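You operate a simulated robot arm through the tools that you are given. There is no shell and no other tool. Be economical: measure what you need, move in short steps, check, and stop when the job is done.

The job below is to be done with a simulated two-armed robot. You get a single attempt, and the scene is never put back.

JOB
Fetch the yellow token and set it on top of the small cups. Put the white paper cup from the upper shelf under the baskets in the sink bowl. Fetch the white napkins and set it on the pink card tray. Take the teal paper cup and leave it on the shelf of the end bench. Do these in any order. Set down upright: white paper cup.

It is judged by the outcome, as a careful person would: the job done as asked, and still so three seconds after it is handed in. It fails if anything else is knocked over, pushed out of place, dropped, spilled or broken. Flat cloth is picked up by pressing the open fingertips on it (5 to 10 N) and closing them slowly along it; thin cloth reads only 2 to 8 mm in the jaws.

ROBOT AND FRAMES
Two 7-joint arms with fingered hands on one trunk, on a base that drives. Base frame: it is fixed to the floor where the robot stands at the start and does not move with it; the origin is under the middle of the robot, x ahead of it, y to its left, z up. Lengths are in mm, angles in rad, forces in N, time in s.
The left shoulder is at the start at [23, 213, 1248], the right one opposite. Places, roughly: pink card tray (14x23x3 cm) [2600, 200, 900]; shelf of the end bench [1600, -1800, 400]; sink bowl [2700, -1100, 800]; small cups [2750, 1000, 1000]; teal paper cup (6x6x5 cm) [2500, -100, 1000]; white napkins (9x2x10 cm) [2700, 100, 1000]; white paper cup (8x7x11 cm) [800, 300, 500]; yellow token (4x4x2 cm) [600, -100, 900]. Payload 3.6 kg a hand.
The TCP of each hand is the grasp point between the finger pads, 22 mm short of the fingertips. In the tool frame z runs along the fingers and y along their closing line. Largest opening 132 mm; the body of the gripper starts 60 mm behind the TCP. The gripper is a hand of 4 fingers: y runs from the thumb to the fingers, the wrist lies at [0, 0, -203] in the tool frame, and closing takes about 1.5 s.
Orientation is that of the tool frame in the base frame, as a unit quaternion [w, x, y, z]. With the fingers straight down and closing along the base's y, the tool's x points along the base's -x, its y along +y and its z along -z.

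CONTROLS
- The arms move only by the tool send_rows. It takes "left_targets", "right_targets" or both (then of equal length, played together; a hand with none holds still); each is a list of rows, each a list of 7 numbers: the shift along the base's x, y, z in mm, then the turn, a rotation vector about the base's x, y, z in rad, then the finger opening in mm, from 0 to 132. In form: [[dx, dy, dz, wx, wy, wz, gripper], ...]. A call has 1 to 8 rows; each row shifts and turns the commanded pose from where the row before left it. A row lasts 0.2 s, in which the tool goes at most 50 mm and 0.15 rad; a call with a longer step from one row to the next is refused whole, and so is a gripper value outside its range. A pose out of reach is approached as far as the arm can. The call stops where the force on the tool passes 40 N (or 10 N more than at its start, if that is more) or the arm is blocked; 0.2 s more then pass. Each finger travels about 108 mm/s and halts on what it meets, pressing with about 32 N; the grip force reading is that of the motor and also rises with nothing between the fingers. The clock runs only during rows and for 0.2 s after the last one: add rows that do not move to give the fingers time. The reply holds the time, the measured pose of the TCP, the force on the tool along the base axes, the opening and the grip force, in the units named above and with some noise, with the torque about the TCP (base axes, N m) and any sound that the robot's microphone picked up, and new pictures: "views" is both (left out), scene, wrist or none (wrist: the cameras of the hands that moved).
- Cameras (640 x 400 px; columns grow to the right, rows downward): "scene" is now at [167.7, 14.9, 1182.3]; the picture's right is [0.17, -0.98, -0.00], its down [-0.16, -0.03, -0.99] and it looks along [0.97, 0.17, -0.16] (base axes); focal length 214 px, centre (320, 200). "left" rides on the left gripper at [-53, -53, -84] in its tool frame; the picture's right is [0.71, -0.71, 0.00], its down [0.53, 0.53, -0.67] and it looks along [0.47, 0.47, 0.74] (tool axes); focal length 247 px, centre (320, 200). "right" rides on the right gripper at [53, -53, -84] in its tool frame; the picture's right is [0.71, 0.71, 0.00], its down [-0.53, 0.53, -0.67] and it looks along [-0.47, 0.47, 0.74] (tool axes); focal length 247 px, centre (320, 200). There is no depth. A picture from a camera that has moved, and an enlarged one, comes with that camera's place and axes in the base frame and with its lens.
- slide_trunk(by): slides the trunk up (or, below 0, down) by that many mm; the arms and the scene camera ride with it, the base frame stays. It gives what a move gives, with no picture.
- steer(legs): drives the robot by 1 to 6 legs, each [ahead, turn to the left] in mm and rad, along the robot's own axes; the way and the turn of a leg run together, so that a leg with both is an arc; at most 1500 mm and 3.142 rad a leg. The arms and the cameras ride along, it lands a little off, and it stops where it bumps. It gives what a move gives, and a new picture of the scene camera.
- hand_shape(shape, hand): the hand has 4 fingers and takes this shape, open, in about a second: jaw (thumb against the fingers, like two jaws); tri (thumb and two fingers); tip (a fingertip pinch); poke (one finger out to press); point (the index stretched); flat (the hand flat); cup (the hand cupped); fist (a fist). The gripper value then closes the fingers along that shape, each until it touches; the sizes above hold for jaw. It gives what a move gives, with no picture.
- aim_head(pan, tilt): turns the head with the scene camera to pan (to the left, within 1.047 rad either way) and tilt (down, from -0.506 to 1.204), counted from straight ahead of the robot. It gives what a move gives, and a new picture of the scene camera.
- enlarge(camera, box): a new picture of the part [left, top, right, bottom] of that camera's present view, enlarged. The clock stands still meanwhile.
- finish_job(): hands the job in; it is judged then, once.

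Go step by step. Nothing tells you exact positions but the pictures and the camera data: compare them with the known pose of the tool, close in by small moves and look again before you grip or let go. The budget is 165 turns and 260 pictures, counting those below and the enlarged ones. Unless the task says otherwise, let go and move clear before handing in.

The tools are called after "Request:" as name(argument=value, ...) on one line, values as JSON. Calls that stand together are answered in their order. send_rows: Moves the arms, as the interface text tells. Its arguments: {"type":"object","properties":{"left_targets":{"type":"array"},"right_targets":{"type":"array"},"views":{"type":"string","enum":["both","scene","wrist","none"]}},"required":[]} The other tools are called the same way: slide_trunk (by) slides the trunk up or down; hand_shape (shape, hand) gives the hand a shape; steer (legs) drives the base; aim_head (pan, tilt) turns the head that bears the scene camera; enlarge (camera, box) takes an enlarged picture of a part of a camera's view; finish_job () hands the job in.

At the start:

```text
t: 0.0
left_tcp_pos: [370.8, 192.9, 1219.0]
left_tcp_rot: [-0.001, -0.001, 1.0, 0.0]
left_wrist_force: [0.7, 0.8, 0.1]
left_torque: [-0.02, 0.0, -0.02]
left_width: 132.0
left_gripper_force: 0.0
left_shape: jaw
right_tcp_pos: [408.3, -97.6, 1171.1]
right_tcp_rot: [0.0, -0.001, 1.0, 0.0]
right_wrist_force: [-0.3, 1.0, -0.3]
right_torque: [-0.04, 0.0, 0.01]
right_width: 131.7
right_gripper_force: 0.0
right_shape: jaw
trunk travel left (down, up): [-525.0, 151.0]
robot x, y, heading: [-1.3, -1.1, 0.003]
head pan, tilt: [0.175, 0.157]
```

scene: 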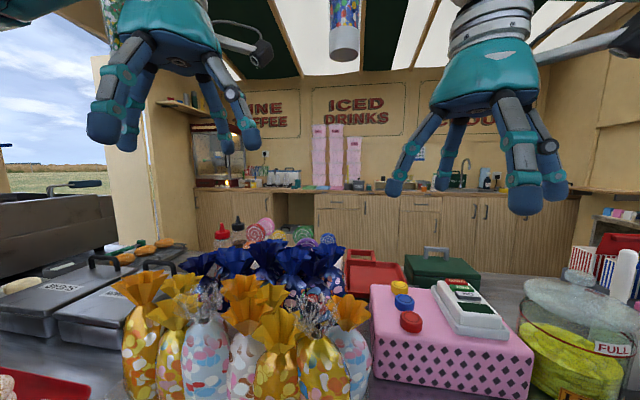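
right: 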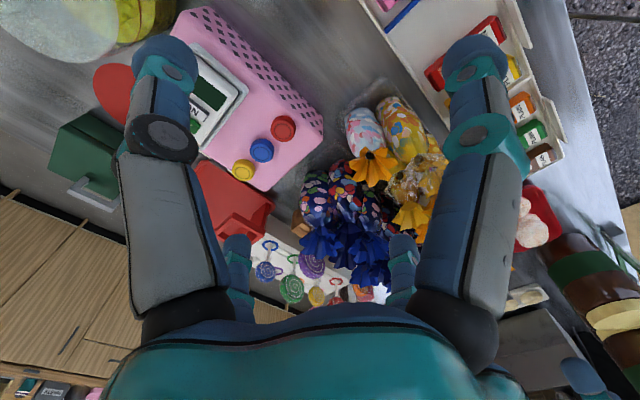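
left: 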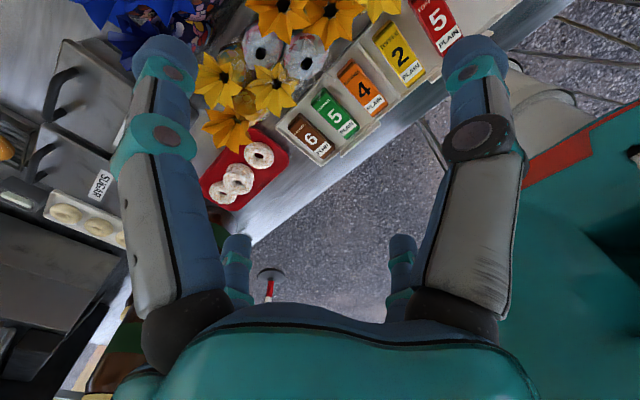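

I see the front counter with the pink box carrying red, blue and yellow tokens. The back counter with the sink is beyond an aisle. I'll look around first.

Request:
aim_head(pan=0.0, tilt=0.9)

Request:
aim_head(pan=-1.0, tilt=0.4)

Request:
aim_head(pan=1.0, tilt=0.4)

```text
t: 1.1
left_tcp_pos: [370.6, 192.9, 1219.4]
left_tcp_rot: [-0.001, -0.002, 1.0, 0.0]
left_wrist_force: [-1.2, -0.4, -0.6]
left_torque: [0.01, 0.04, -0.02]
left_width: 131.9
left_gripper_force: 0.1
left_shape: jaw
right_tcp_pos: [408.7, -97.2, 1170.1]
right_tcp_rot: [-0.001, -0.002, 1.0, 0.0]
right_wrist_force: [0.2, 0.0, -0.6]
right_torque: [0.01, -0.01, -0.02]
right_width: 132.0
right_gripper_force: 0.0
right_shape: jaw
trunk travel left (down, up): [-525.0, 151.0]
robot x, y, heading: [-1.2, -2.2, 0.003]
head pan, tilt: [0.0, 0.901]
camera scene: at [151.8, -1.2, 1116.9], right [0.0, -1.0, 0.0], down [-0.78, 0.0, -0.62], along [0.62, 0.0, -0.78], focal length 214 px, centre (320, 200)
```

scene: 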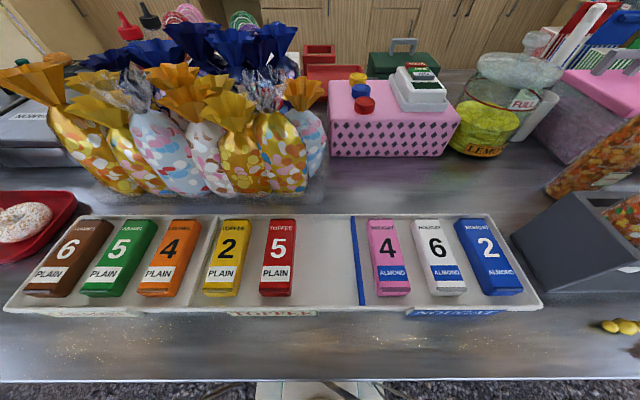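

```text
t: 2.4
left_tcp_pos: [369.9, 193.5, 1220.3]
left_tcp_rot: [-0.001, -0.002, 1.0, 0.0]
left_wrist_force: [0.4, -0.8, 0.6]
left_torque: [-0.02, -0.03, -0.01]
left_width: 132.0
left_gripper_force: 0.0
left_shape: jaw
right_tcp_pos: [408.1, -97.8, 1171.7]
right_tcp_rot: [0.0, -0.002, 1.0, -0.001]
right_wrist_force: [-0.1, -0.3, -0.8]
right_torque: [-0.02, 0.0, 0.01]
right_width: 131.9
right_gripper_force: 0.1
right_shape: jaw
trunk travel left (down, up): [-525.0, 151.0]
robot x, y, heading: [0.3, 1.8, -0.004]
head pan, tilt: [-1.0, 0.4]
camera scene: at [126.4, -79.1, 1159.8], right [-0.84, -0.54, 0.0], down [-0.21, 0.33, -0.92], along [0.5, -0.77, -0.39], focal length 214 px, centre (320, 200)
```

scene: 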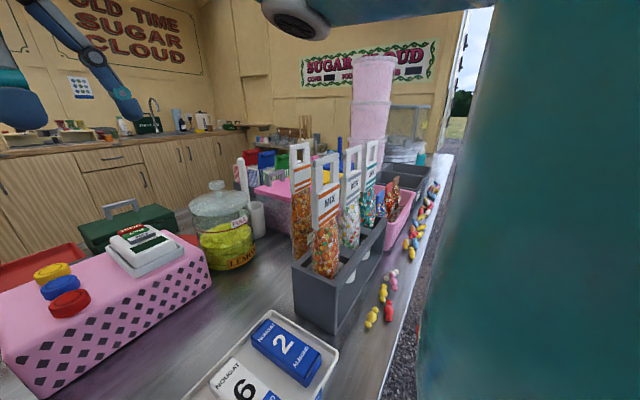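

```text
t: 4.3
left_tcp_pos: [370.9, 192.3, 1218.9]
left_tcp_rot: [-0.001, -0.002, 1.0, 0.0]
left_wrist_force: [0.1, -0.4, 0.4]
left_torque: [0.0, 0.0, 0.0]
left_width: 131.9
left_gripper_force: 0.1
left_shape: jaw
right_tcp_pos: [407.8, -97.4, 1171.3]
right_tcp_rot: [-0.001, -0.002, 1.0, 0.0]
right_wrist_force: [0.4, 0.7, -0.5]
right_torque: [0.01, 0.0, 0.01]
right_width: 132.2
right_gripper_force: 0.0
right_shape: jaw
trunk travel left (down, up): [-525.0, 151.0]
robot x, y, heading: [0.0, -2.8, 0.0]
head pan, tilt: [1.0, 0.4]
camera scene: at [126.4, 76.7, 1159.8], right [0.84, -0.54, 0.0], down [-0.21, -0.33, -0.92], along [0.5, 0.77, -0.39], focal length 214 px, centre (320, 200)
```

scene: 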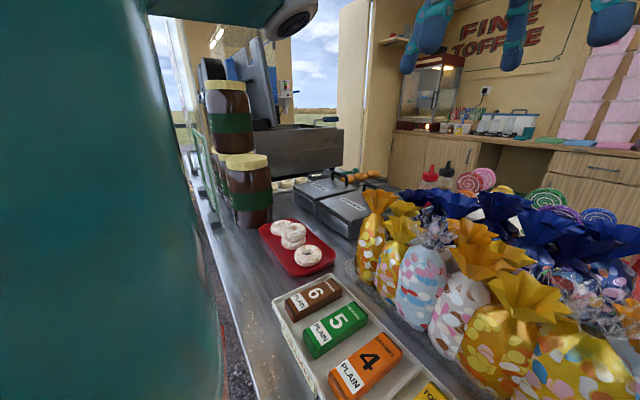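

I'm outside a stall counter and need to find the way in. I'll check the far left and far right.

Request:
aim_head(pan=1.04, tilt=0.1)

Request:
aim_head(pan=-1.04, tilt=0.1)

Request:
aim_head(pan=0, tilt=0.3)

```text
t: 5.1
left_tcp_pos: [371.1, 192.4, 1219.5]
left_tcp_rot: [-0.001, -0.002, 1.0, 0.0]
left_wrist_force: [0.5, 0.5, 0.0]
left_torque: [-0.01, -0.01, 0.02]
left_width: 131.8
left_gripper_force: 0.0
left_shape: jaw
right_tcp_pos: [406.9, -97.4, 1170.1]
right_tcp_rot: [-0.001, -0.001, 1.0, 0.0]
right_wrist_force: [-0.2, -0.6, 0.1]
right_torque: [0.03, -0.01, 0.0]
right_width: 132.2
right_gripper_force: 0.0
right_shape: jaw
trunk travel left (down, up): [-525.0, 151.0]
robot x, y, heading: [1.8, -2.5, -0.002]
head pan, tilt: [1.04, 0.099]
camera scene: at [122.9, 78.2, 1187.7], right [0.86, -0.51, 0.0], down [-0.05, -0.09, -0.99], along [0.5, 0.86, -0.1], focal length 214 px, centre (320, 200)
```

scene: 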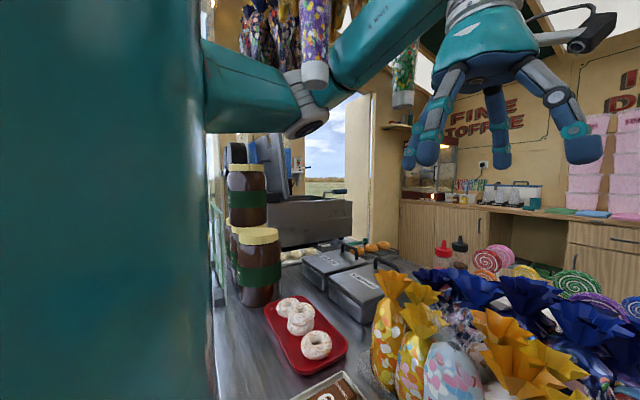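

```text
t: 7.1
left_tcp_pos: [370.8, 192.9, 1218.2]
left_tcp_rot: [-0.001, -0.002, 1.0, 0.0]
left_wrist_force: [-0.1, 0.2, -0.3]
left_torque: [0.01, -0.01, -0.01]
left_width: 131.8
left_gripper_force: 0.0
left_shape: jaw
right_tcp_pos: [409.0, -97.8, 1169.8]
right_tcp_rot: [-0.001, -0.002, 1.0, 0.0]
right_wrist_force: [-0.1, -0.7, 0.3]
right_torque: [-0.01, 0.02, 0.0]
right_width: 132.0
right_gripper_force: 0.0
right_shape: jaw
trunk travel left (down, up): [-525.0, 151.0]
robot x, y, heading: [5.9, -4.5, -0.0]
head pan, tilt: [-1.04, 0.099]
camera scene: at [123.0, -80.5, 1187.8], right [-0.86, -0.51, 0.0], down [-0.05, 0.09, -0.99], along [0.5, -0.86, -0.1], focal length 214 px, centre (320, 200)
```

scene: 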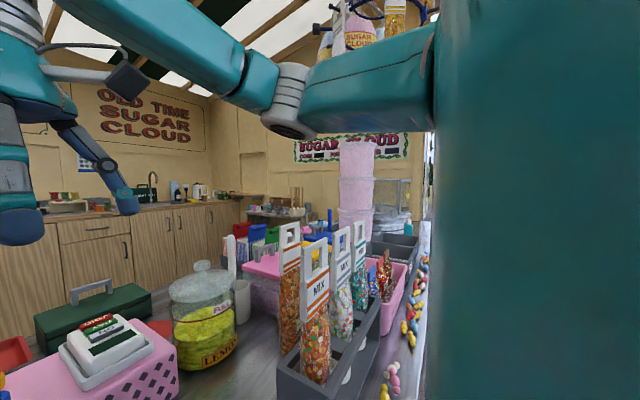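

```text
t: 8.4
left_tcp_pos: [370.3, 191.4, 1219.7]
left_tcp_rot: [0.0, -0.002, 1.0, 0.001]
left_wrist_force: [-0.4, 0.3, -0.2]
left_torque: [-0.01, 0.0, -0.01]
left_width: 131.9
left_gripper_force: 0.0
left_shape: jaw
right_tcp_pos: [408.8, -97.6, 1171.3]
right_tcp_rot: [-0.002, -0.002, 1.0, 0.0]
right_wrist_force: [0.4, 0.8, -0.7]
right_torque: [-0.02, 0.01, 0.03]
right_width: 132.0
right_gripper_force: 0.1
right_shape: jaw
trunk travel left (down, up): [-525.0, 151.0]
robot x, y, heading: [-3.6, -0.0, 0.001]
head pan, tilt: [0.0, 0.3]
camera scene: at [169.7, -1.3, 1169.1], right [0.0, -1.0, 0.0], down [-0.3, 0.0, -0.95], along [0.95, 0.0, -0.3], focal length 214 px, centre (320, 200)
```

scene: 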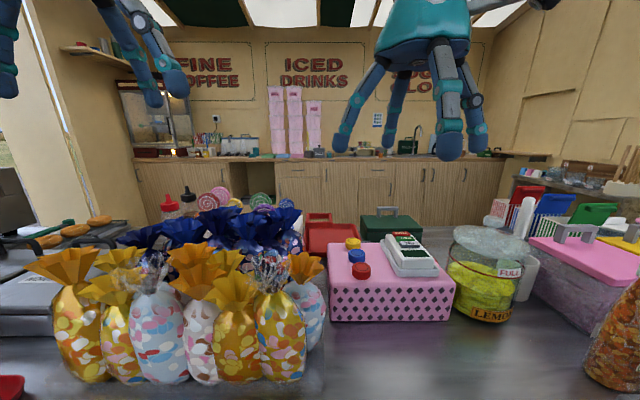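

The opening looks to be on the left end wall, between about x 900 and 1790 at y≈2300. I'll back off a little from the counter and turn left to look down the outside.

Request:
steer(legs=[[-300, 0], [0, 1.57]])

```text
t: 12.9
left_tcp_pos: [-275.0, 418.8, 1219.7]
left_tcp_rot: [0.001, -0.495, 0.869, -0.002]
left_wrist_force: [-0.3, 0.7, 0.3]
left_torque: [0.01, -0.06, 0.01]
left_width: 132.3
left_gripper_force: 0.1
left_shape: jaw
right_tcp_pos: [-5.8, 304.6, 1170.7]
right_tcp_rot: [0.0, -0.497, 0.868, -0.001]
right_wrist_force: [0.3, 0.3, -1.0]
right_torque: [-0.04, -0.05, 0.0]
right_width: 131.9
right_gripper_force: 0.1
right_shape: jaw
trunk travel left (down, up): [-525.0, 151.0]
robot x, y, heading: [-257.7, -22.2, 1.072]
head pan, tilt: [0.0, 0.3]
stopped in leg 2: the robot was blocked; the commanded pose is now the measured one
camera scene: at [-178.0, 125.3, 1169.0], right [0.88, -0.48, 0.0], down [-0.14, -0.26, -0.95], along [0.45, 0.84, -0.3], focal length 214 px, centre (320, 200)
```

scene: 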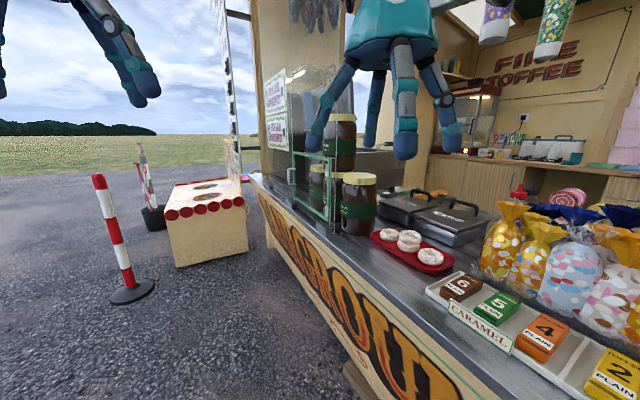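

The turn was blocked; I'll look to both sides for what I touched.

Request:
aim_head(pan=-1.0, tilt=1.0)

Request:
aim_head(pan=1.0, tilt=0.7)

```text
t: 14.2
left_tcp_pos: [-272.1, 417.4, 1220.5]
left_tcp_rot: [0.0, -0.495, 0.869, 0.0]
left_wrist_force: [-1.0, -0.3, 0.5]
left_torque: [-0.01, -0.02, 0.01]
left_width: 131.9
left_gripper_force: 0.1
left_shape: jaw
right_tcp_pos: [-3.0, 301.8, 1171.6]
right_tcp_rot: [0.0, -0.496, 0.868, -0.001]
right_wrist_force: [0.4, 0.2, -0.2]
right_torque: [-0.01, -0.05, -0.01]
right_width: 132.0
right_gripper_force: 0.0
right_shape: jaw
trunk travel left (down, up): [-525.0, 151.0]
robot x, y, heading: [-254.3, -23.3, 1.078]
head pan, tilt: [-1.0, 1.0]
camera scene: at [-150.2, 46.8, 1109.7], right [0.08, -1.0, 0.0], down [-0.84, -0.06, -0.54], along [0.54, 0.04, -0.84], focal length 214 px, centre (320, 200)
```

scene: 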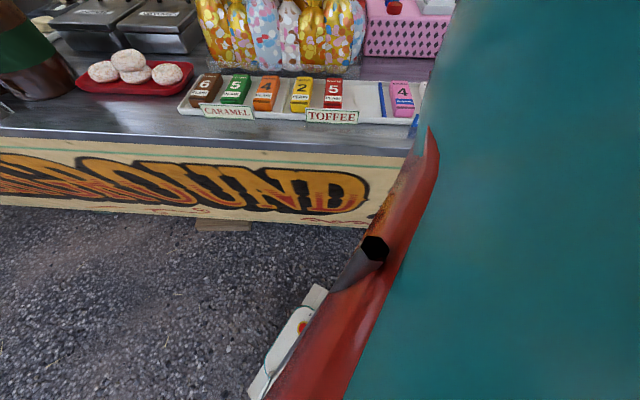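

```text
t: 16.1
left_tcp_pos: [-271.2, 415.4, 1220.1]
left_tcp_rot: [0.0, -0.495, 0.869, 0.0]
left_wrist_force: [-0.4, 0.0, 0.3]
left_torque: [0.03, -0.01, -0.04]
left_width: 132.2
left_gripper_force: 0.0
left_shape: jaw
right_tcp_pos: [-1.6, 301.6, 1172.7]
right_tcp_rot: [-0.001, -0.496, 0.868, -0.001]
right_wrist_force: [0.3, 0.1, 0.6]
right_torque: [0.01, 0.03, 0.01]
right_width: 132.0
right_gripper_force: 0.1
right_shape: jaw
trunk travel left (down, up): [-525.0, 151.0]
robot x, y, heading: [-254.5, -26.7, 1.074]
head pan, tilt: [1.0, 0.7]
camera scene: at [-260.5, 115.8, 1133.0], right [0.88, 0.48, 0.0], down [0.31, -0.56, -0.76], along [-0.37, 0.67, -0.64], focal length 214 px, centre (320, 200)
```

scene: 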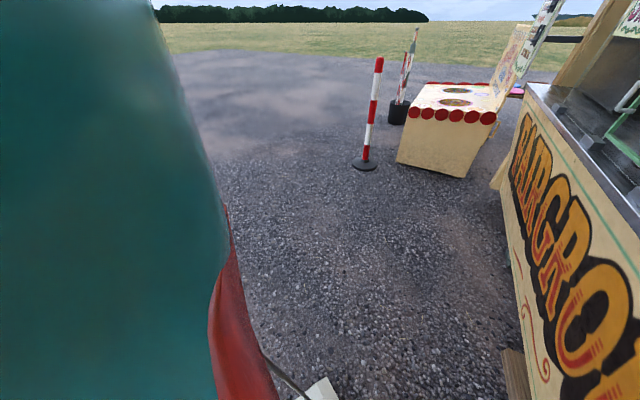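

The robot's right side is close to the counter front. I'll turn back partway, reverse farther off and turn left again.

Request:
steer(legs=[[0, -0.7], [-500, 0], [0, 1.2]])

Request:
aim_head(pan=0, tilt=0.4)

```text
t: 19.0
left_tcp_pos: [-6.7, 303.3, 1225.0]
left_tcp_rot: [0.002, -0.163, 0.987, 0.003]
left_wrist_force: [-0.1, 0.2, 0.0]
left_torque: [0.06, -0.02, -0.01]
left_width: 132.1
left_gripper_force: 0.1
left_shape: jaw
right_tcp_pos: [122.0, 41.2, 1173.9]
right_tcp_rot: [0.0, -0.164, 0.986, 0.002]
right_wrist_force: [-0.3, -0.6, 0.7]
right_torque: [0.08, -0.05, -0.03]
right_width: 132.1
right_gripper_force: 0.1
right_shape: jaw
trunk travel left (down, up): [-525.0, 151.0]
robot x, y, heading: [-291.6, -4.1, 0.413]
head pan, tilt: [1.0, 0.7]
stopped in leg 2: the robot was blocked; the commanded pose is now the measured one
camera scene: at [-209.8, 101.8, 1133.8], right [0.99, -0.16, 0.0], down [-0.1, -0.63, -0.77], along [0.12, 0.76, -0.64], focal length 214 px, centre (320, 200)
```

scene: 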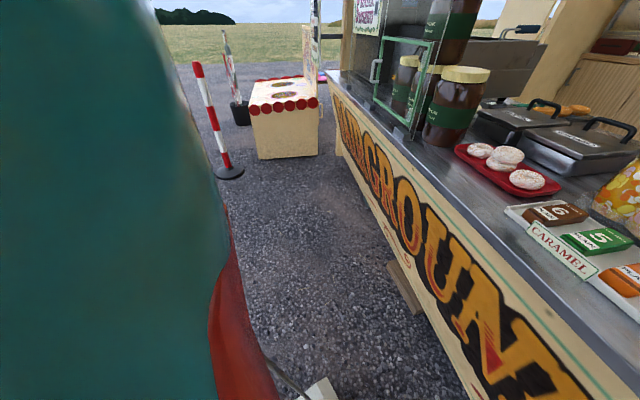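

```text
t: 20.3
left_tcp_pos: [-3.9, 308.6, 1221.5]
left_tcp_rot: [0.0, -0.163, 0.987, 0.0]
left_wrist_force: [-0.6, -0.7, 0.6]
left_torque: [0.0, 0.0, -0.01]
left_width: 131.8
left_gripper_force: 0.0
left_shape: jaw
right_tcp_pos: [124.6, 47.1, 1171.3]
right_tcp_rot: [-0.001, -0.165, 0.986, -0.001]
right_wrist_force: [0.5, 0.0, -0.3]
right_torque: [-0.03, 0.01, -0.01]
right_width: 132.0
right_gripper_force: 0.0
right_shape: jaw
trunk travel left (down, up): [-525.0, 151.0]
robot x, y, heading: [-291.0, -11.4, 0.406]
head pan, tilt: [0.0, 0.4]
camera scene: at [-136.5, 60.1, 1159.7], right [0.4, -0.92, 0.0], down [-0.36, -0.16, -0.92], along [0.84, 0.37, -0.39], focal length 214 px, centre (320, 200)
```

scene: 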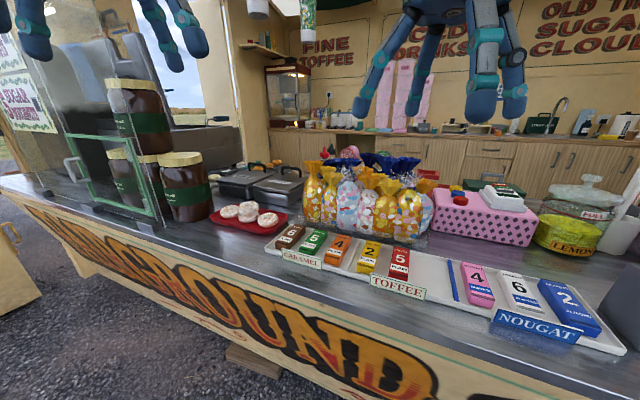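

Something is close behind me. I'll go forward-left along the counter and turn left once clear of it.

Request:
steer(legs=[[0, 0.6], [200, 0.0], [0, 0.55]])

```text
t: 25.4
left_tcp_pos: [-366.0, 556.5, 1222.0]
left_tcp_rot: [0.002, -0.676, 0.737, -0.001]
left_wrist_force: [-0.6, -0.2, 0.0]
left_torque: [-0.02, -0.04, -0.01]
left_width: 132.2
left_gripper_force: 0.1
left_shape: jaw
right_tcp_pos: [-72.0, 568.6, 1172.8]
right_tcp_rot: [0.003, -0.676, 0.737, -0.001]
right_wrist_force: [-1.7, -0.2, -0.9]
right_torque: [0.01, -0.06, 0.01]
right_width: 131.7
right_gripper_force: 0.0
right_shape: jaw
trunk travel left (down, up): [-525.0, 151.0]
robot x, y, heading: [-144.0, 166.9, 1.556]
head pan, tilt: [0.0, 0.4]
stopped in leg 3: the robot was blocked; the commanded pose is now the measured one
camera scene: at [-143.0, 335.5, 1159.9], right [1.0, -0.02, 0.0], down [0.0, -0.39, -0.92], along [0.02, 0.92, -0.39], focal length 214 px, centre (320, 200)
```

scene: 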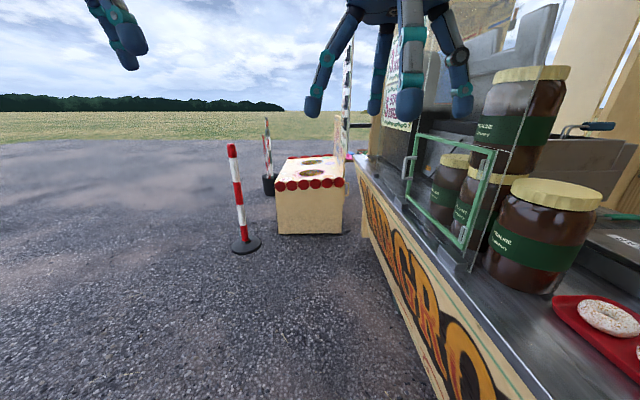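

I'm now facing left along the counter. A striped pole and a game box stand ahead, so I'll veer left and round them.

Request:
steer(legs=[[400, 0.5], [800, 0.1], [800, 0]])

```text
t: 34.0
left_tcp_pos: [-1272.4, 1765.1, 1229.4]
left_tcp_rot: [-0.003, 0.864, -0.504, -0.008]
left_wrist_force: [-0.6, 0.7, 0.2]
left_torque: [-0.07, -0.05, -0.01]
left_width: 132.0
left_gripper_force: 0.0
left_shape: jaw
right_tcp_pos: [-1036.8, 1941.8, 1179.0]
right_tcp_rot: [-0.005, 0.866, -0.501, -0.006]
right_wrist_force: [0.3, 0.3, -0.7]
right_torque: [-0.06, -0.01, 0.0]
right_width: 131.9
right_gripper_force: 0.1
right_shape: jaw
trunk travel left (down, up): [-525.0, 151.0]
robot x, y, heading: [-881.8, 1580.2, 2.15]
head pan, tilt: [0.0, 0.4]
stopped in leg 3: the robot was blocked; the commanded pose is now the measured one
camera scene: at [-972.0, 1720.3, 1160.0], right [0.83, 0.55, 0.0], down [0.22, -0.32, -0.92], along [-0.51, 0.77, -0.39], focal length 214 px, centre (320, 200)
```

scene: 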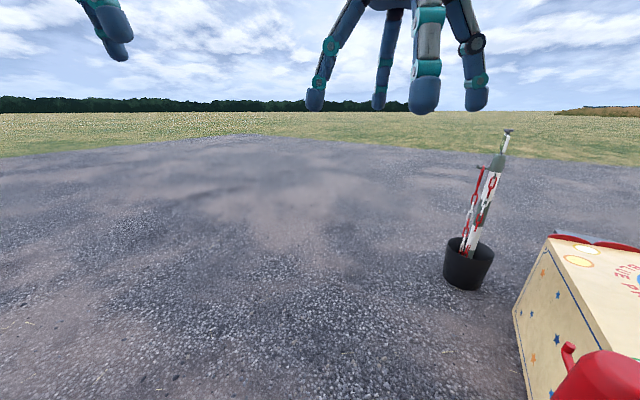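

I was blocked, perhaps by the pole; I'll look down to the right.

Request:
aim_head(pan=-0.9, tilt=0.9)

Request:
aim_head(pan=0.2, tilt=1.1)

```text
t: 35.2
left_tcp_pos: [-1272.5, 1766.1, 1228.6]
left_tcp_rot: [-0.003, 0.864, -0.503, -0.008]
left_wrist_force: [-1.0, 0.2, -0.2]
left_torque: [0.0, 0.03, 0.0]
left_width: 131.9
left_gripper_force: 0.1
left_shape: jaw
right_tcp_pos: [-1037.6, 1943.4, 1179.1]
right_tcp_rot: [-0.003, 0.866, -0.5, -0.006]
right_wrist_force: [-0.2, -0.4, 0.6]
right_torque: [-0.05, -0.02, 0.02]
right_width: 131.9
right_gripper_force: 0.1
right_shape: jaw
trunk travel left (down, up): [-525.0, 151.0]
robot x, y, heading: [-881.4, 1582.9, 2.16]
head pan, tilt: [-0.901, 0.901]
camera scene: at [-898.5, 1716.7, 1116.7], right [0.95, -0.31, 0.0], down [-0.24, -0.75, -0.62], along [0.19, 0.59, -0.78], focal length 214 px, centre (320, 200)
```

scene: 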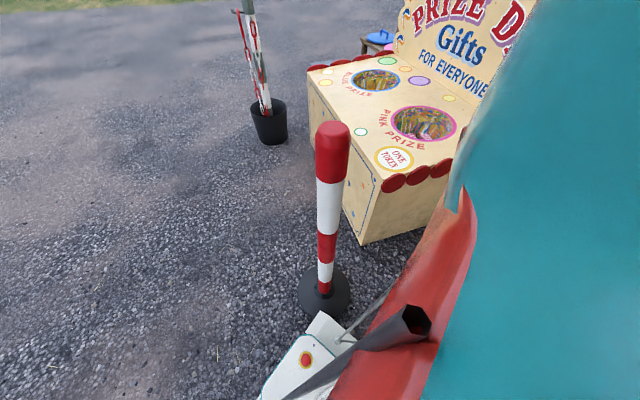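

```text
t: 36.5
left_tcp_pos: [-1272.7, 1766.1, 1228.7]
left_tcp_rot: [-0.002, 0.864, -0.504, -0.008]
left_wrist_force: [-0.5, -0.1, 0.2]
left_torque: [-0.01, 0.0, 0.0]
left_width: 132.1
left_gripper_force: 0.1
left_shape: jaw
right_tcp_pos: [-1037.1, 1943.5, 1180.5]
right_tcp_rot: [-0.004, 0.866, -0.5, -0.007]
right_wrist_force: [0.4, -0.4, 0.7]
right_torque: [0.0, -0.02, 0.03]
right_width: 131.6
right_gripper_force: 0.1
right_shape: jaw
trunk travel left (down, up): [-525.0, 151.0]
robot x, y, heading: [-878.8, 1579.9, 2.161]
head pan, tilt: [0.201, 1.1]
camera scene: at [-965.9, 1688.6, 1103.0], right [0.71, 0.71, 0.0], down [0.63, -0.63, -0.45], along [-0.32, 0.32, -0.89], focal length 214 px, centre (320, 200)
```

scene: 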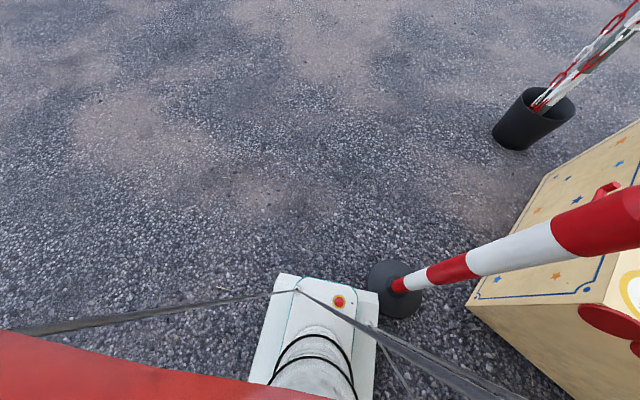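

The pole is still upright and just touches my base's right front. I'll back off, swing left and pass the pole and the bin on the outside.

Request:
steer(legs=[[-200, 0], [0, 0.55], [650, 0], [0, -1.12], [1100, 0]])

Request:
aim_head(pan=-0.8, tilt=0.5)

```text
t: 45.8
left_tcp_pos: [-1601.8, 2055.7, 1231.5]
left_tcp_rot: [0.005, -0.7, 0.714, 0.009]
left_wrist_force: [0.1, -0.3, -0.1]
left_torque: [0.01, 0.05, -0.04]
left_width: 132.1
left_gripper_force: 0.1
left_shape: jaw
right_tcp_pos: [-1310.9, 2087.4, 1180.7]
right_tcp_rot: [0.004, -0.701, 0.713, 0.007]
right_wrist_force: [1.2, 1.2, -0.5]
right_torque: [0.0, 0.07, 0.01]
right_width: 132.2
right_gripper_force: 0.1
right_shape: jaw
trunk travel left (down, up): [-525.0, 151.0]
robot x, y, heading: [-1417.0, 1693.6, 1.613]
head pan, tilt: [0.201, 1.1]
stopped in leg 4: the robot was blocked; the commanded pose is now the measured one
camera scene: at [-1433.5, 1828.5, 1103.0], right [0.97, 0.24, 0.0], down [0.21, -0.87, -0.45], along [-0.11, 0.44, -0.89], focal length 214 px, centre (320, 200)
```

scene: 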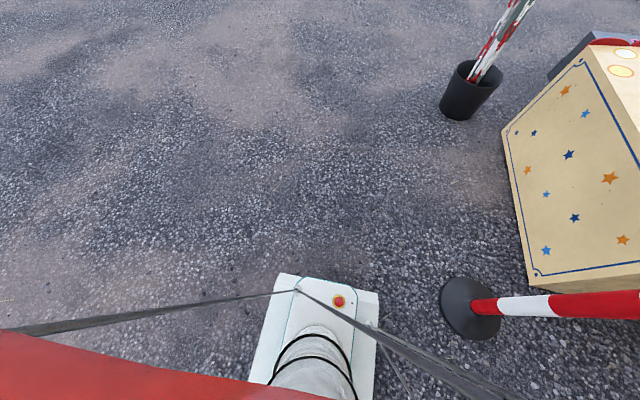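

```text
t: 47.1
left_tcp_pos: [-1608.5, 2056.1, 1229.9]
left_tcp_rot: [0.004, -0.699, 0.715, 0.007]
left_wrist_force: [-0.4, -0.2, -0.6]
left_torque: [0.02, -0.04, 0.01]
left_width: 132.1
left_gripper_force: 0.1
left_shape: jaw
right_tcp_pos: [-1316.7, 2086.3, 1180.3]
right_tcp_rot: [0.006, -0.702, 0.712, 0.005]
right_wrist_force: [-0.2, -0.2, -0.3]
right_torque: [0.03, 0.01, 0.01]
right_width: 132.2
right_gripper_force: 0.1
right_shape: jaw
trunk travel left (down, up): [-525.0, 151.0]
robot x, y, heading: [-1420.0, 1689.5, 1.613]
head pan, tilt: [-0.799, 0.499]
camera scene: at [-1360.3, 1833.6, 1150.6], right [0.73, -0.69, 0.0], down [-0.33, -0.35, -0.88], along [0.6, 0.64, -0.48], focal length 214 px, centre (320, 200)
```

scene: 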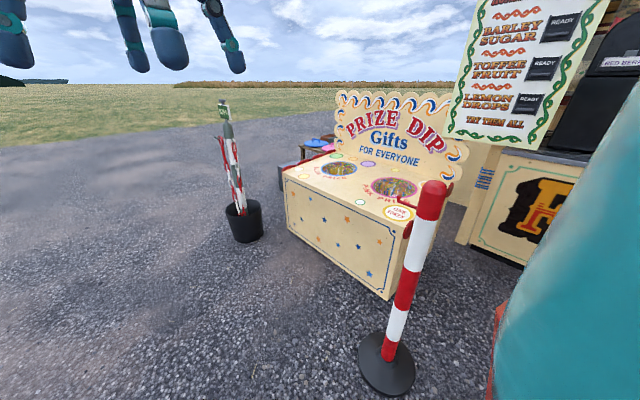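

Nothing has been disturbed. I'll carry on past the bin, then turn right toward the far side of the stall.

Request:
steer(legs=[[1150, 0], [1150, 0], [0, -1.6]])

Request:
aim_head(pan=-0.4, tilt=0.3)

```text
t: 61.3
left_tcp_pos: [-1153.7, 4222.3, 1230.8]
left_tcp_rot: [0.007, -0.087, 0.996, 0.005]
left_wrist_force: [0.7, -0.6, 0.0]
left_torque: [0.07, 0.0, 0.0]
left_width: 132.0
left_gripper_force: 0.1
left_shape: jaw
right_tcp_pos: [-1065.9, 3940.4, 1180.3]
right_tcp_rot: [0.007, -0.089, 0.996, 0.002]
right_wrist_force: [0.2, -0.9, 0.7]
right_torque: [0.05, 0.06, -0.02]
right_width: 131.9
right_gripper_force: 0.0
right_shape: jaw
trunk travel left (down, up): [-525.0, 151.0]
robot x, y, heading: [-1496.5, 4028.9, 0.194]
head pan, tilt: [-0.799, 0.499]
stopped in leg 3: the robot was blocked; the commanded pose is now the measured one
camera scene: at [-1342.6, 3988.0, 1150.3], right [-0.57, -0.82, 0.0], down [-0.4, 0.27, -0.88], along [0.72, -0.5, -0.48], focal length 214 px, centre (320, 200)
```

scene: 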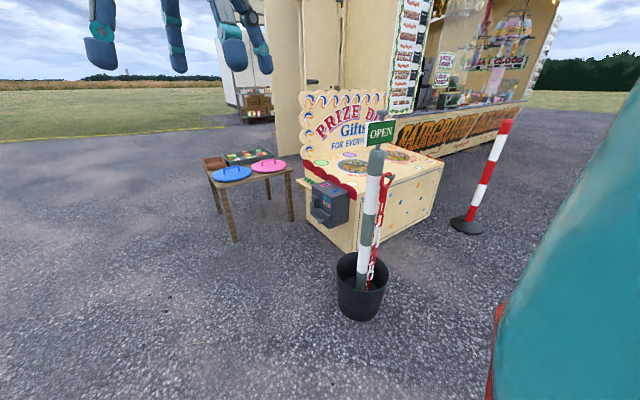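

```text
t: 62.2
left_tcp_pos: [-1154.6, 4225.8, 1230.9]
left_tcp_rot: [0.01, -0.087, 0.996, 0.003]
left_wrist_force: [-0.3, -0.1, 0.2]
left_torque: [0.01, 0.0, 0.02]
left_width: 131.8
left_gripper_force: 0.0
left_shape: jaw
right_tcp_pos: [-1068.3, 3946.3, 1181.0]
right_tcp_rot: [0.007, -0.091, 0.996, 0.001]
right_wrist_force: [0.0, -1.2, 0.2]
right_torque: [0.02, 0.01, 0.01]
right_width: 132.2
right_gripper_force: 0.1
right_shape: jaw
trunk travel left (down, up): [-525.0, 151.0]
robot x, y, heading: [-1492.4, 4025.9, 0.202]
head pan, tilt: [-0.4, 0.3]
camera scene: at [-1327.6, 4024.2, 1169.0], right [-0.2, -0.98, 0.0], down [-0.29, 0.06, -0.95], along [0.94, -0.19, -0.3], focal length 214 px, centre (320, 200)
```

scene: 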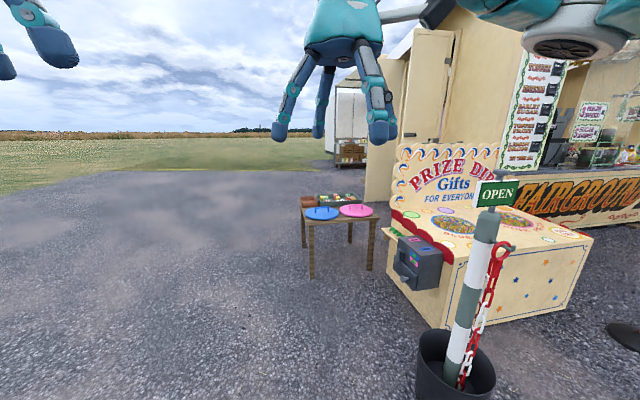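

I see a side table behind the prize stand and an open door leaf on the stall's end wall. I'll pass north of the table and look at the door.

Request:
steer(legs=[[1450, 0], [1400, -0.2]])

Request:
aim_head(pan=-1.0, tilt=0.3)

```text
t: 75.9
left_tcp_pos: [1667.5, 4579.7, 1231.1]
left_tcp_rot: [0.009, 0.013, 1.0, 0.001]
left_wrist_force: [0.8, -0.4, -0.3]
left_torque: [-0.02, 0.02, 0.03]
left_width: 132.4
left_gripper_force: 0.0
left_shape: jaw
right_tcp_pos: [1696.1, 4284.4, 1180.7]
right_tcp_rot: [0.008, 0.01, 1.0, 0.001]
right_wrist_force: [-0.7, 0.7, -0.1]
right_torque: [0.01, 0.0, -0.02]
right_width: 131.6
right_gripper_force: 0.1
right_shape: jaw
trunk travel left (down, up): [-525.0, 151.0]
robot x, y, heading: [1293.7, 4448.3, -0.002]
head pan, tilt: [-0.4, 0.3]
camera scene: at [1458.3, 4414.3, 1169.0], right [-0.39, -0.92, 0.0], down [-0.27, 0.12, -0.95], along [0.88, -0.37, -0.3], focal length 214 px, centre (320, 200)
```

scene: 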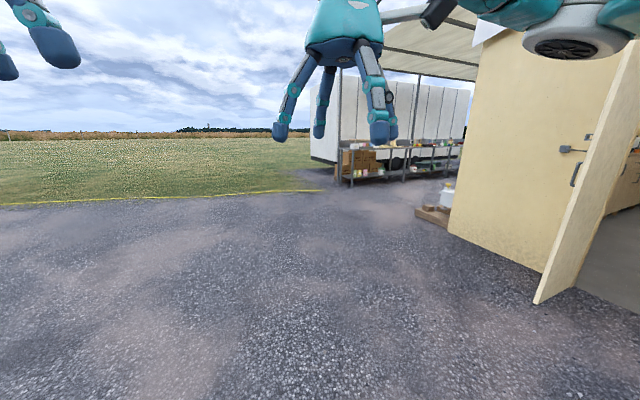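

```text
t: 76.9
left_tcp_pos: [1668.1, 4577.0, 1230.3]
left_tcp_rot: [0.009, 0.014, 1.0, 0.001]
left_wrist_force: [-1.1, -0.5, 0.2]
left_torque: [-0.03, 0.0, 0.0]
left_width: 132.1
left_gripper_force: 0.0
left_shape: jaw
right_tcp_pos: [1696.0, 4284.9, 1181.7]
right_tcp_rot: [0.008, 0.011, 1.0, 0.0]
right_wrist_force: [-0.2, 0.6, -0.3]
right_torque: [-0.02, 0.0, 0.0]
right_width: 132.1
right_gripper_force: 0.1
right_shape: jaw
trunk travel left (down, up): [-525.0, 151.0]
robot x, y, heading: [1292.8, 4449.0, 0.002]
head pan, tilt: [-1.0, 0.3]
camera scene: at [1422.5, 4372.2, 1169.1], right [-0.84, -0.54, 0.0], down [-0.16, 0.25, -0.96], along [0.51, -0.8, -0.3], focal length 214 px, centre (320, 200)
```

scene: 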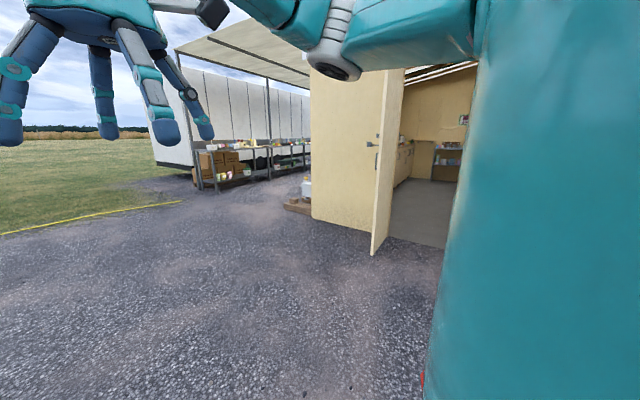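

The doorway is visible with its leaf open outward at x≈1930. I'll turn to face it.

Request:
steer(legs=[[0, -1.57]])

Request:
aim_head(pan=0, tilt=0.25)

```text
t: 80.0
left_tcp_pos: [1562.9, 4158.4, 1232.9]
left_tcp_rot: [0.01, 0.557, 0.83, -0.003]
left_wrist_force: [-0.8, -0.7, -0.4]
left_torque: [0.0, -0.07, 0.02]
left_width: 132.0
left_gripper_force: 0.0
left_shape: jaw
right_tcp_pos: [1306.6, 4013.8, 1182.9]
right_tcp_rot: [0.009, 0.554, 0.833, -0.003]
right_wrist_force: [-0.6, 0.1, 0.6]
right_torque: [-0.03, -0.05, 0.01]
right_width: 131.9
right_gripper_force: 0.0
right_shape: jaw
trunk travel left (down, up): [-525.0, 151.0]
robot x, y, heading: [1347.6, 4467.9, -1.199]
head pan, tilt: [-1.0, 0.3]
stopped in leg 1: the robot was blocked; the commanded pose is now the measured one
camera scene: at [1315.0, 4323.3, 1168.7], right [-0.81, 0.58, 0.0], down [0.18, 0.24, -0.95], along [-0.56, -0.77, -0.3], focal length 214 px, centre (320, 200)
```

scene: 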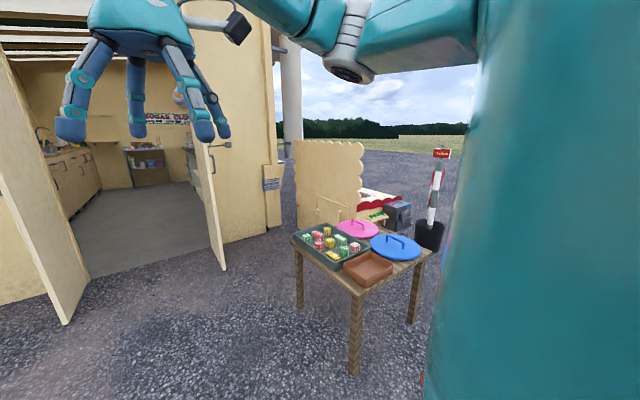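

```text
t: 81.2
left_tcp_pos: [1566.9, 4160.7, 1231.8]
left_tcp_rot: [0.009, 0.556, 0.831, -0.003]
left_wrist_force: [0.6, 0.4, -1.1]
left_torque: [0.07, 0.03, 0.04]
left_width: 131.9
left_gripper_force: 0.0
left_shape: jaw
right_tcp_pos: [1309.3, 4015.9, 1183.6]
right_tcp_rot: [0.007, 0.553, 0.833, -0.005]
right_wrist_force: [0.3, 0.1, -0.5]
right_torque: [0.01, 0.0, 0.02]
right_width: 132.2
right_gripper_force: 0.1
right_shape: jaw
trunk travel left (down, up): [-525.0, 151.0]
robot x, y, heading: [1345.0, 4470.4, -1.201]
head pan, tilt: [0.0, 0.25]
camera scene: at [1406.9, 4313.8, 1173.8], right [-0.93, -0.37, 0.0], down [-0.09, 0.23, -0.97], along [0.35, -0.9, -0.25], focal length 214 px, centre (320, 200)
```

scene: 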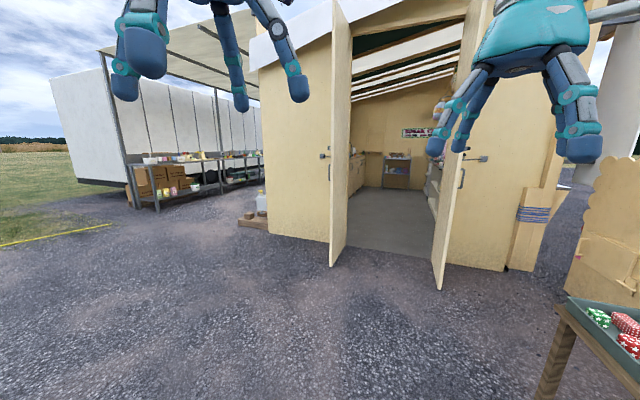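

The doorway is about 900 mm wide between leaf tips (x≈1050–1956 at y≈2500), with its centre near x≈1490. I'll face it and line up.

Request:
steer(legs=[[0, -0.25], [1250, 0], [0, -0.15]])

```text
t: 89.0
left_tcp_pos: [1607.7, 2863.3, 1232.2]
left_tcp_rot: [0.008, 0.701, 0.713, -0.005]
left_wrist_force: [-0.4, 0.8, -0.7]
left_torque: [-0.04, -0.01, -0.01]
left_width: 131.9
left_gripper_force: 0.0
left_shape: jaw
right_tcp_pos: [1317.2, 2822.3, 1182.3]
right_tcp_rot: [0.006, 0.698, 0.716, -0.007]
right_wrist_force: [-0.5, -0.8, 0.3]
right_torque: [-0.04, -0.02, 0.0]
right_width: 132.4
right_gripper_force: 0.1
right_shape: jaw
trunk travel left (down, up): [-525.0, 151.0]
robot x, y, heading: [1522.9, 3234.5, -1.565]
head pan, tilt: [0.0, 0.25]
camera scene: at [1524.4, 3064.8, 1173.8], right [-1.0, 0.0, 0.0], down [0.0, 0.25, -0.97], along [0.0, -0.97, -0.25], focal length 214 px, centre (320, 200)
```

scene: 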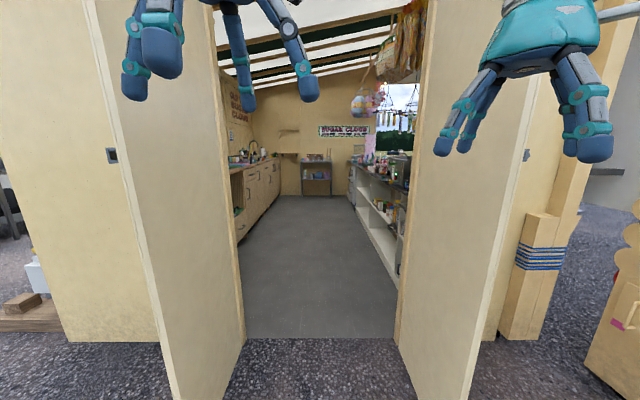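

The door opening spans x≈1042–1993 and I'm centred on it. I'll drive in.

Request:
steer(legs=[[1200, 0], [1100, 0]])

Request:
aim_head(pan=-0.9, tilt=0.5)

Request:
aim_head(pan=0.9, tilt=0.3)

```text
t: 91.8
left_tcp_pos: [1609.1, 2506.4, 1236.1]
left_tcp_rot: [0.009, 0.703, 0.711, -0.008]
left_wrist_force: [-0.4, -0.7, 0.2]
left_torque: [0.01, -0.01, 0.0]
left_width: 132.2
left_gripper_force: 0.1
left_shape: jaw
right_tcp_pos: [1306.8, 2469.1, 1183.3]
right_tcp_rot: [0.001, 0.709, 0.705, -0.007]
right_wrist_force: [0.1, 0.2, -0.7]
right_torque: [-0.03, 0.01, -0.01]
right_width: 132.2
right_gripper_force: 0.1
right_shape: jaw
trunk travel left (down, up): [-525.0, 151.0]
robot x, y, heading: [1522.0, 2870.4, -1.588]
head pan, tilt: [0.0, 0.25]
stopped in leg 1: the robot was blocked; the commanded pose is now the measured one
camera scene: at [1523.1, 2719.1, 1177.3], right [-1.0, 0.02, 0.0], down [0.0, 0.23, -0.97], along [-0.02, -0.97, -0.23], focal length 214 px, centre (320, 200)
```

scene: 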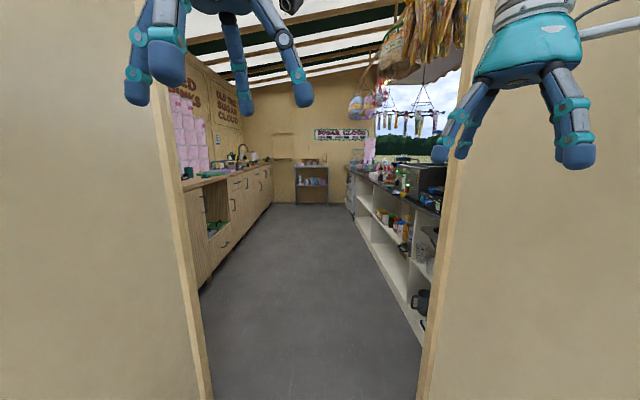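

```text
t: 93.0
left_tcp_pos: [1610.3, 2508.4, 1236.6]
left_tcp_rot: [0.01, 0.703, 0.711, -0.01]
left_wrist_force: [0.9, 0.3, 0.3]
left_torque: [0.01, 0.0, 0.0]
left_width: 132.2
left_gripper_force: 0.0
left_shape: jaw
right_tcp_pos: [1309.4, 2470.3, 1182.7]
right_tcp_rot: [0.0, 0.707, 0.707, -0.008]
right_wrist_force: [-0.4, -0.2, 0.5]
right_torque: [0.02, 0.0, -0.01]
right_width: 132.1
right_gripper_force: 0.1
right_shape: jaw
trunk travel left (down, up): [-525.0, 151.0]
robot x, y, heading: [1521.9, 2867.7, -1.583]
head pan, tilt: [-0.901, 0.499]
camera scene: at [1454.9, 2758.5, 1153.9], right [-0.61, 0.79, -0.01], down [0.38, 0.28, -0.88], along [-0.7, -0.55, -0.47], focal length 214 px, centre (320, 200)
```

scene: 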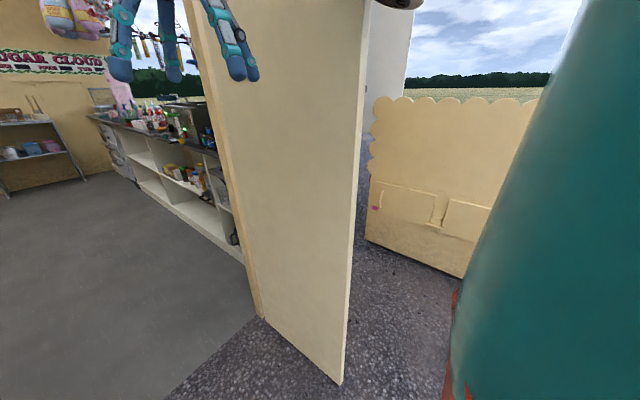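

```text
t: 94.8
left_tcp_pos: [1609.8, 2507.8, 1236.4]
left_tcp_rot: [0.01, 0.703, 0.711, -0.01]
left_wrist_force: [0.3, -0.3, -0.3]
left_torque: [0.01, -0.05, 0.01]
left_width: 132.1
left_gripper_force: 0.0
left_shape: jaw
right_tcp_pos: [1311.0, 2470.4, 1181.5]
right_tcp_rot: [0.0, 0.707, 0.707, -0.008]
right_wrist_force: [0.2, 0.0, -1.0]
right_torque: [0.02, -0.03, -0.03]
right_width: 132.1
right_gripper_force: 0.0
right_shape: jaw
trunk travel left (down, up): [-525.0, 151.0]
robot x, y, heading: [1522.2, 2867.7, -1.582]
head pan, tilt: [0.901, 0.3]
camera scene: at [1598.9, 2755.6, 1171.7], right [-0.63, -0.78, 0.02], down [-0.23, 0.17, -0.96], along [0.74, -0.61, -0.29], focal length 214 px, centre (320, 200)
```

scene: 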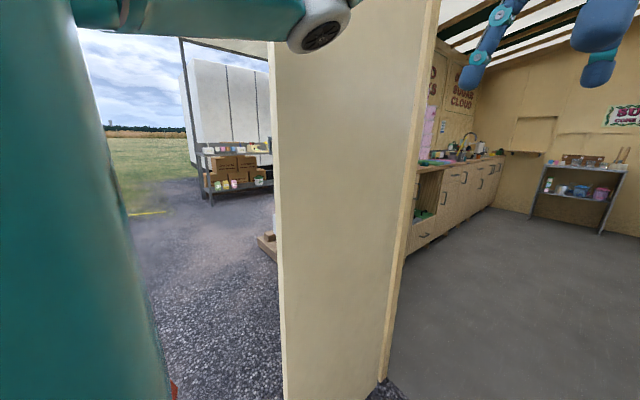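

My right elbow seems to have met the right door leaf. I'll back up and stretch both hands forward to narrow the arms.

Request:
steer(legs=[[-250, 0]])

Request:
send_rows(left_targets=[[5, -45, -20, 0, 0, 0, 60], [5, -45, -20, 0, 0, 0, 60], [5, -45, -20, 0, 0, 0, 60], [5, -45, -20, 0, 0, 0, 60]], right_targets=[[5, -45, -20, 0, 0, 0, 60], [5, -45, -20, 0, 0, 0, 60], [5, -45, -20, 0, 0, 0, 60], [5, -45, -20, 0, 0, 0, 60]], views="scene")

```text
t: 96.6
left_tcp_pos: [1610.8, 2745.2, 1231.4]
left_tcp_rot: [0.007, 0.701, 0.713, -0.005]
left_wrist_force: [-0.7, 1.2, 0.8]
left_torque: [0.0, 0.02, 0.01]
left_width: 131.9
left_gripper_force: 0.1
left_shape: jaw
right_tcp_pos: [1313.0, 2706.7, 1176.5]
right_tcp_rot: [-0.004, 0.703, 0.711, -0.001]
right_wrist_force: [-0.1, 0.7, 0.3]
right_torque: [-0.02, -0.01, -0.03]
right_width: 132.0
right_gripper_force: 0.1
right_shape: jaw
trunk travel left (down, up): [-525.0, 151.0]
robot x, y, heading: [1524.9, 3120.5, -1.578]
head pan, tilt: [0.901, 0.3]
camera scene: at [1598.5, 2987.2, 1169.2], right [-0.63, -0.78, 0.0], down [-0.23, 0.18, -0.96], along [0.75, -0.6, -0.3], focal length 214 px, centre (320, 200)
```

scene: 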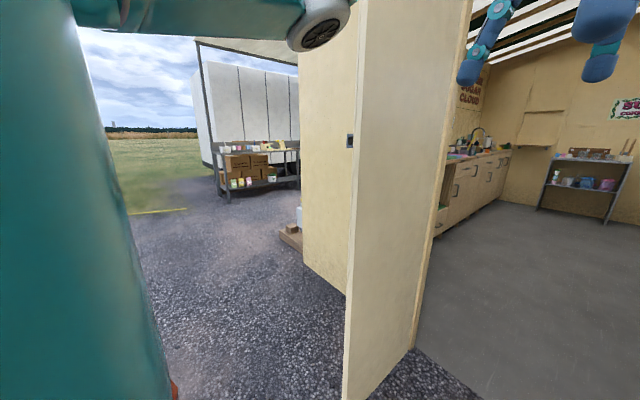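

```text
t: 97.6
left_tcp_pos: [1632.7, 2561.2, 1149.3]
left_tcp_rot: [0.006, 0.702, 0.712, -0.003]
left_wrist_force: [-0.2, -0.6, 1.0]
left_torque: [-0.01, 0.0, -0.02]
left_width: 60.3
left_gripper_force: 0.0
left_shape: jaw
right_tcp_pos: [1333.9, 2522.4, 1096.9]
right_tcp_rot: [-0.005, 0.703, 0.711, -0.001]
right_wrist_force: [-0.3, -0.1, -0.2]
right_torque: [0.0, 0.01, 0.0]
right_width: 60.3
right_gripper_force: 0.2
right_shape: jaw
trunk travel left (down, up): [-525.0, 151.0]
robot x, y, heading: [1527.2, 3123.0, -1.579]
head pan, tilt: [0.901, 0.3]
camera scene: at [1598.8, 2984.3, 1168.8], right [-0.63, -0.78, 0.0], down [-0.23, 0.19, -0.95], along [0.74, -0.6, -0.3], focal length 214 px, centre (320, 200)
```

scene: 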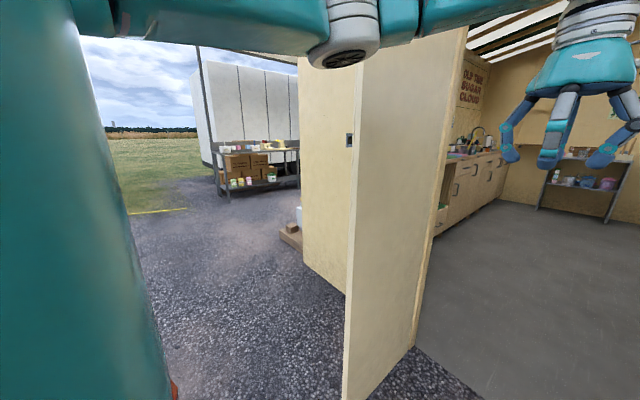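

The arms are narrower now and reach is good. I'll drive in again.

Request:
steer(legs=[[1200, 0], [900, 0]])

Request:
aim_head(pan=-0.9, tilt=0.5)

```text
t: 108.1
left_tcp_pos: [1606.8, 443.6, 1150.6]
left_tcp_rot: [0.007, 0.703, 0.711, -0.003]
left_wrist_force: [-0.3, 1.1, -0.4]
left_torque: [0.0, -0.01, -0.01]
left_width: 60.3
left_gripper_force: 0.0
left_shape: jaw
right_tcp_pos: [1307.4, 405.7, 1098.2]
right_tcp_rot: [-0.004, 0.705, 0.709, 0.0]
right_wrist_force: [-0.2, -0.3, 0.0]
right_torque: [0.0, 0.0, 0.0]
right_width: 60.2
right_gripper_force: 0.0
right_shape: jaw
trunk travel left (down, up): [-525.0, 151.0]
robot x, y, heading: [1501.0, 1004.6, -1.582]
head pan, tilt: [0.901, 0.3]
camera scene: at [1575.2, 867.0, 1169.0], right [-0.63, -0.78, 0.0], down [-0.23, 0.19, -0.95], along [0.74, -0.6, -0.3], focal length 214 px, centre (320, 200)
```

scene: 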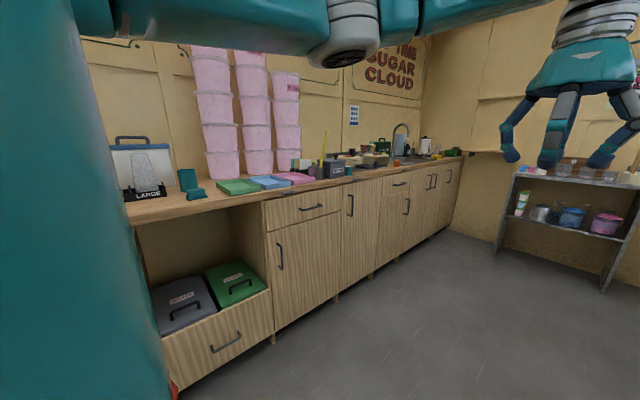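

```text
t: 109.9
left_tcp_pos: [1605.4, 444.2, 1152.6]
left_tcp_rot: [0.006, 0.704, 0.71, -0.004]
left_wrist_force: [-0.1, 0.4, -0.7]
left_torque: [0.0, 0.01, 0.01]
left_width: 60.4
left_gripper_force: 0.1
left_shape: jaw
right_tcp_pos: [1307.2, 406.3, 1098.2]
right_tcp_rot: [-0.005, 0.705, 0.709, -0.001]
right_wrist_force: [0.8, 0.4, -0.1]
right_torque: [-0.03, 0.01, 0.02]
right_width: 60.3
right_gripper_force: 0.2
right_shape: jaw
trunk travel left (down, up): [-525.0, 151.0]
robot x, y, heading: [1505.7, 1001.7, -1.578]
head pan, tilt: [-0.901, 0.499]
camera scene: at [1430.8, 870.4, 1150.7], right [-0.61, 0.79, 0.0], down [0.38, 0.29, -0.88], along [-0.69, -0.54, -0.48], focal length 214 px, centre (320, 200)
```

scene: 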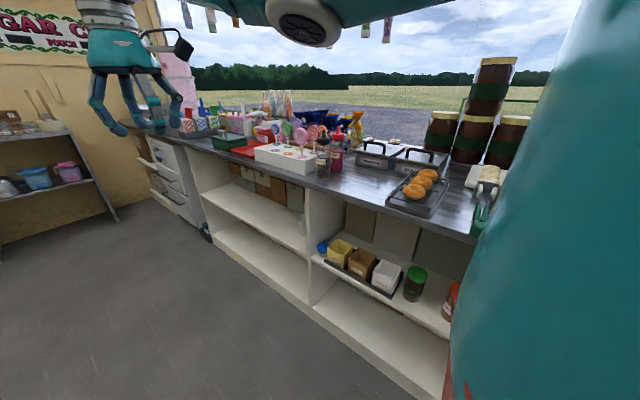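

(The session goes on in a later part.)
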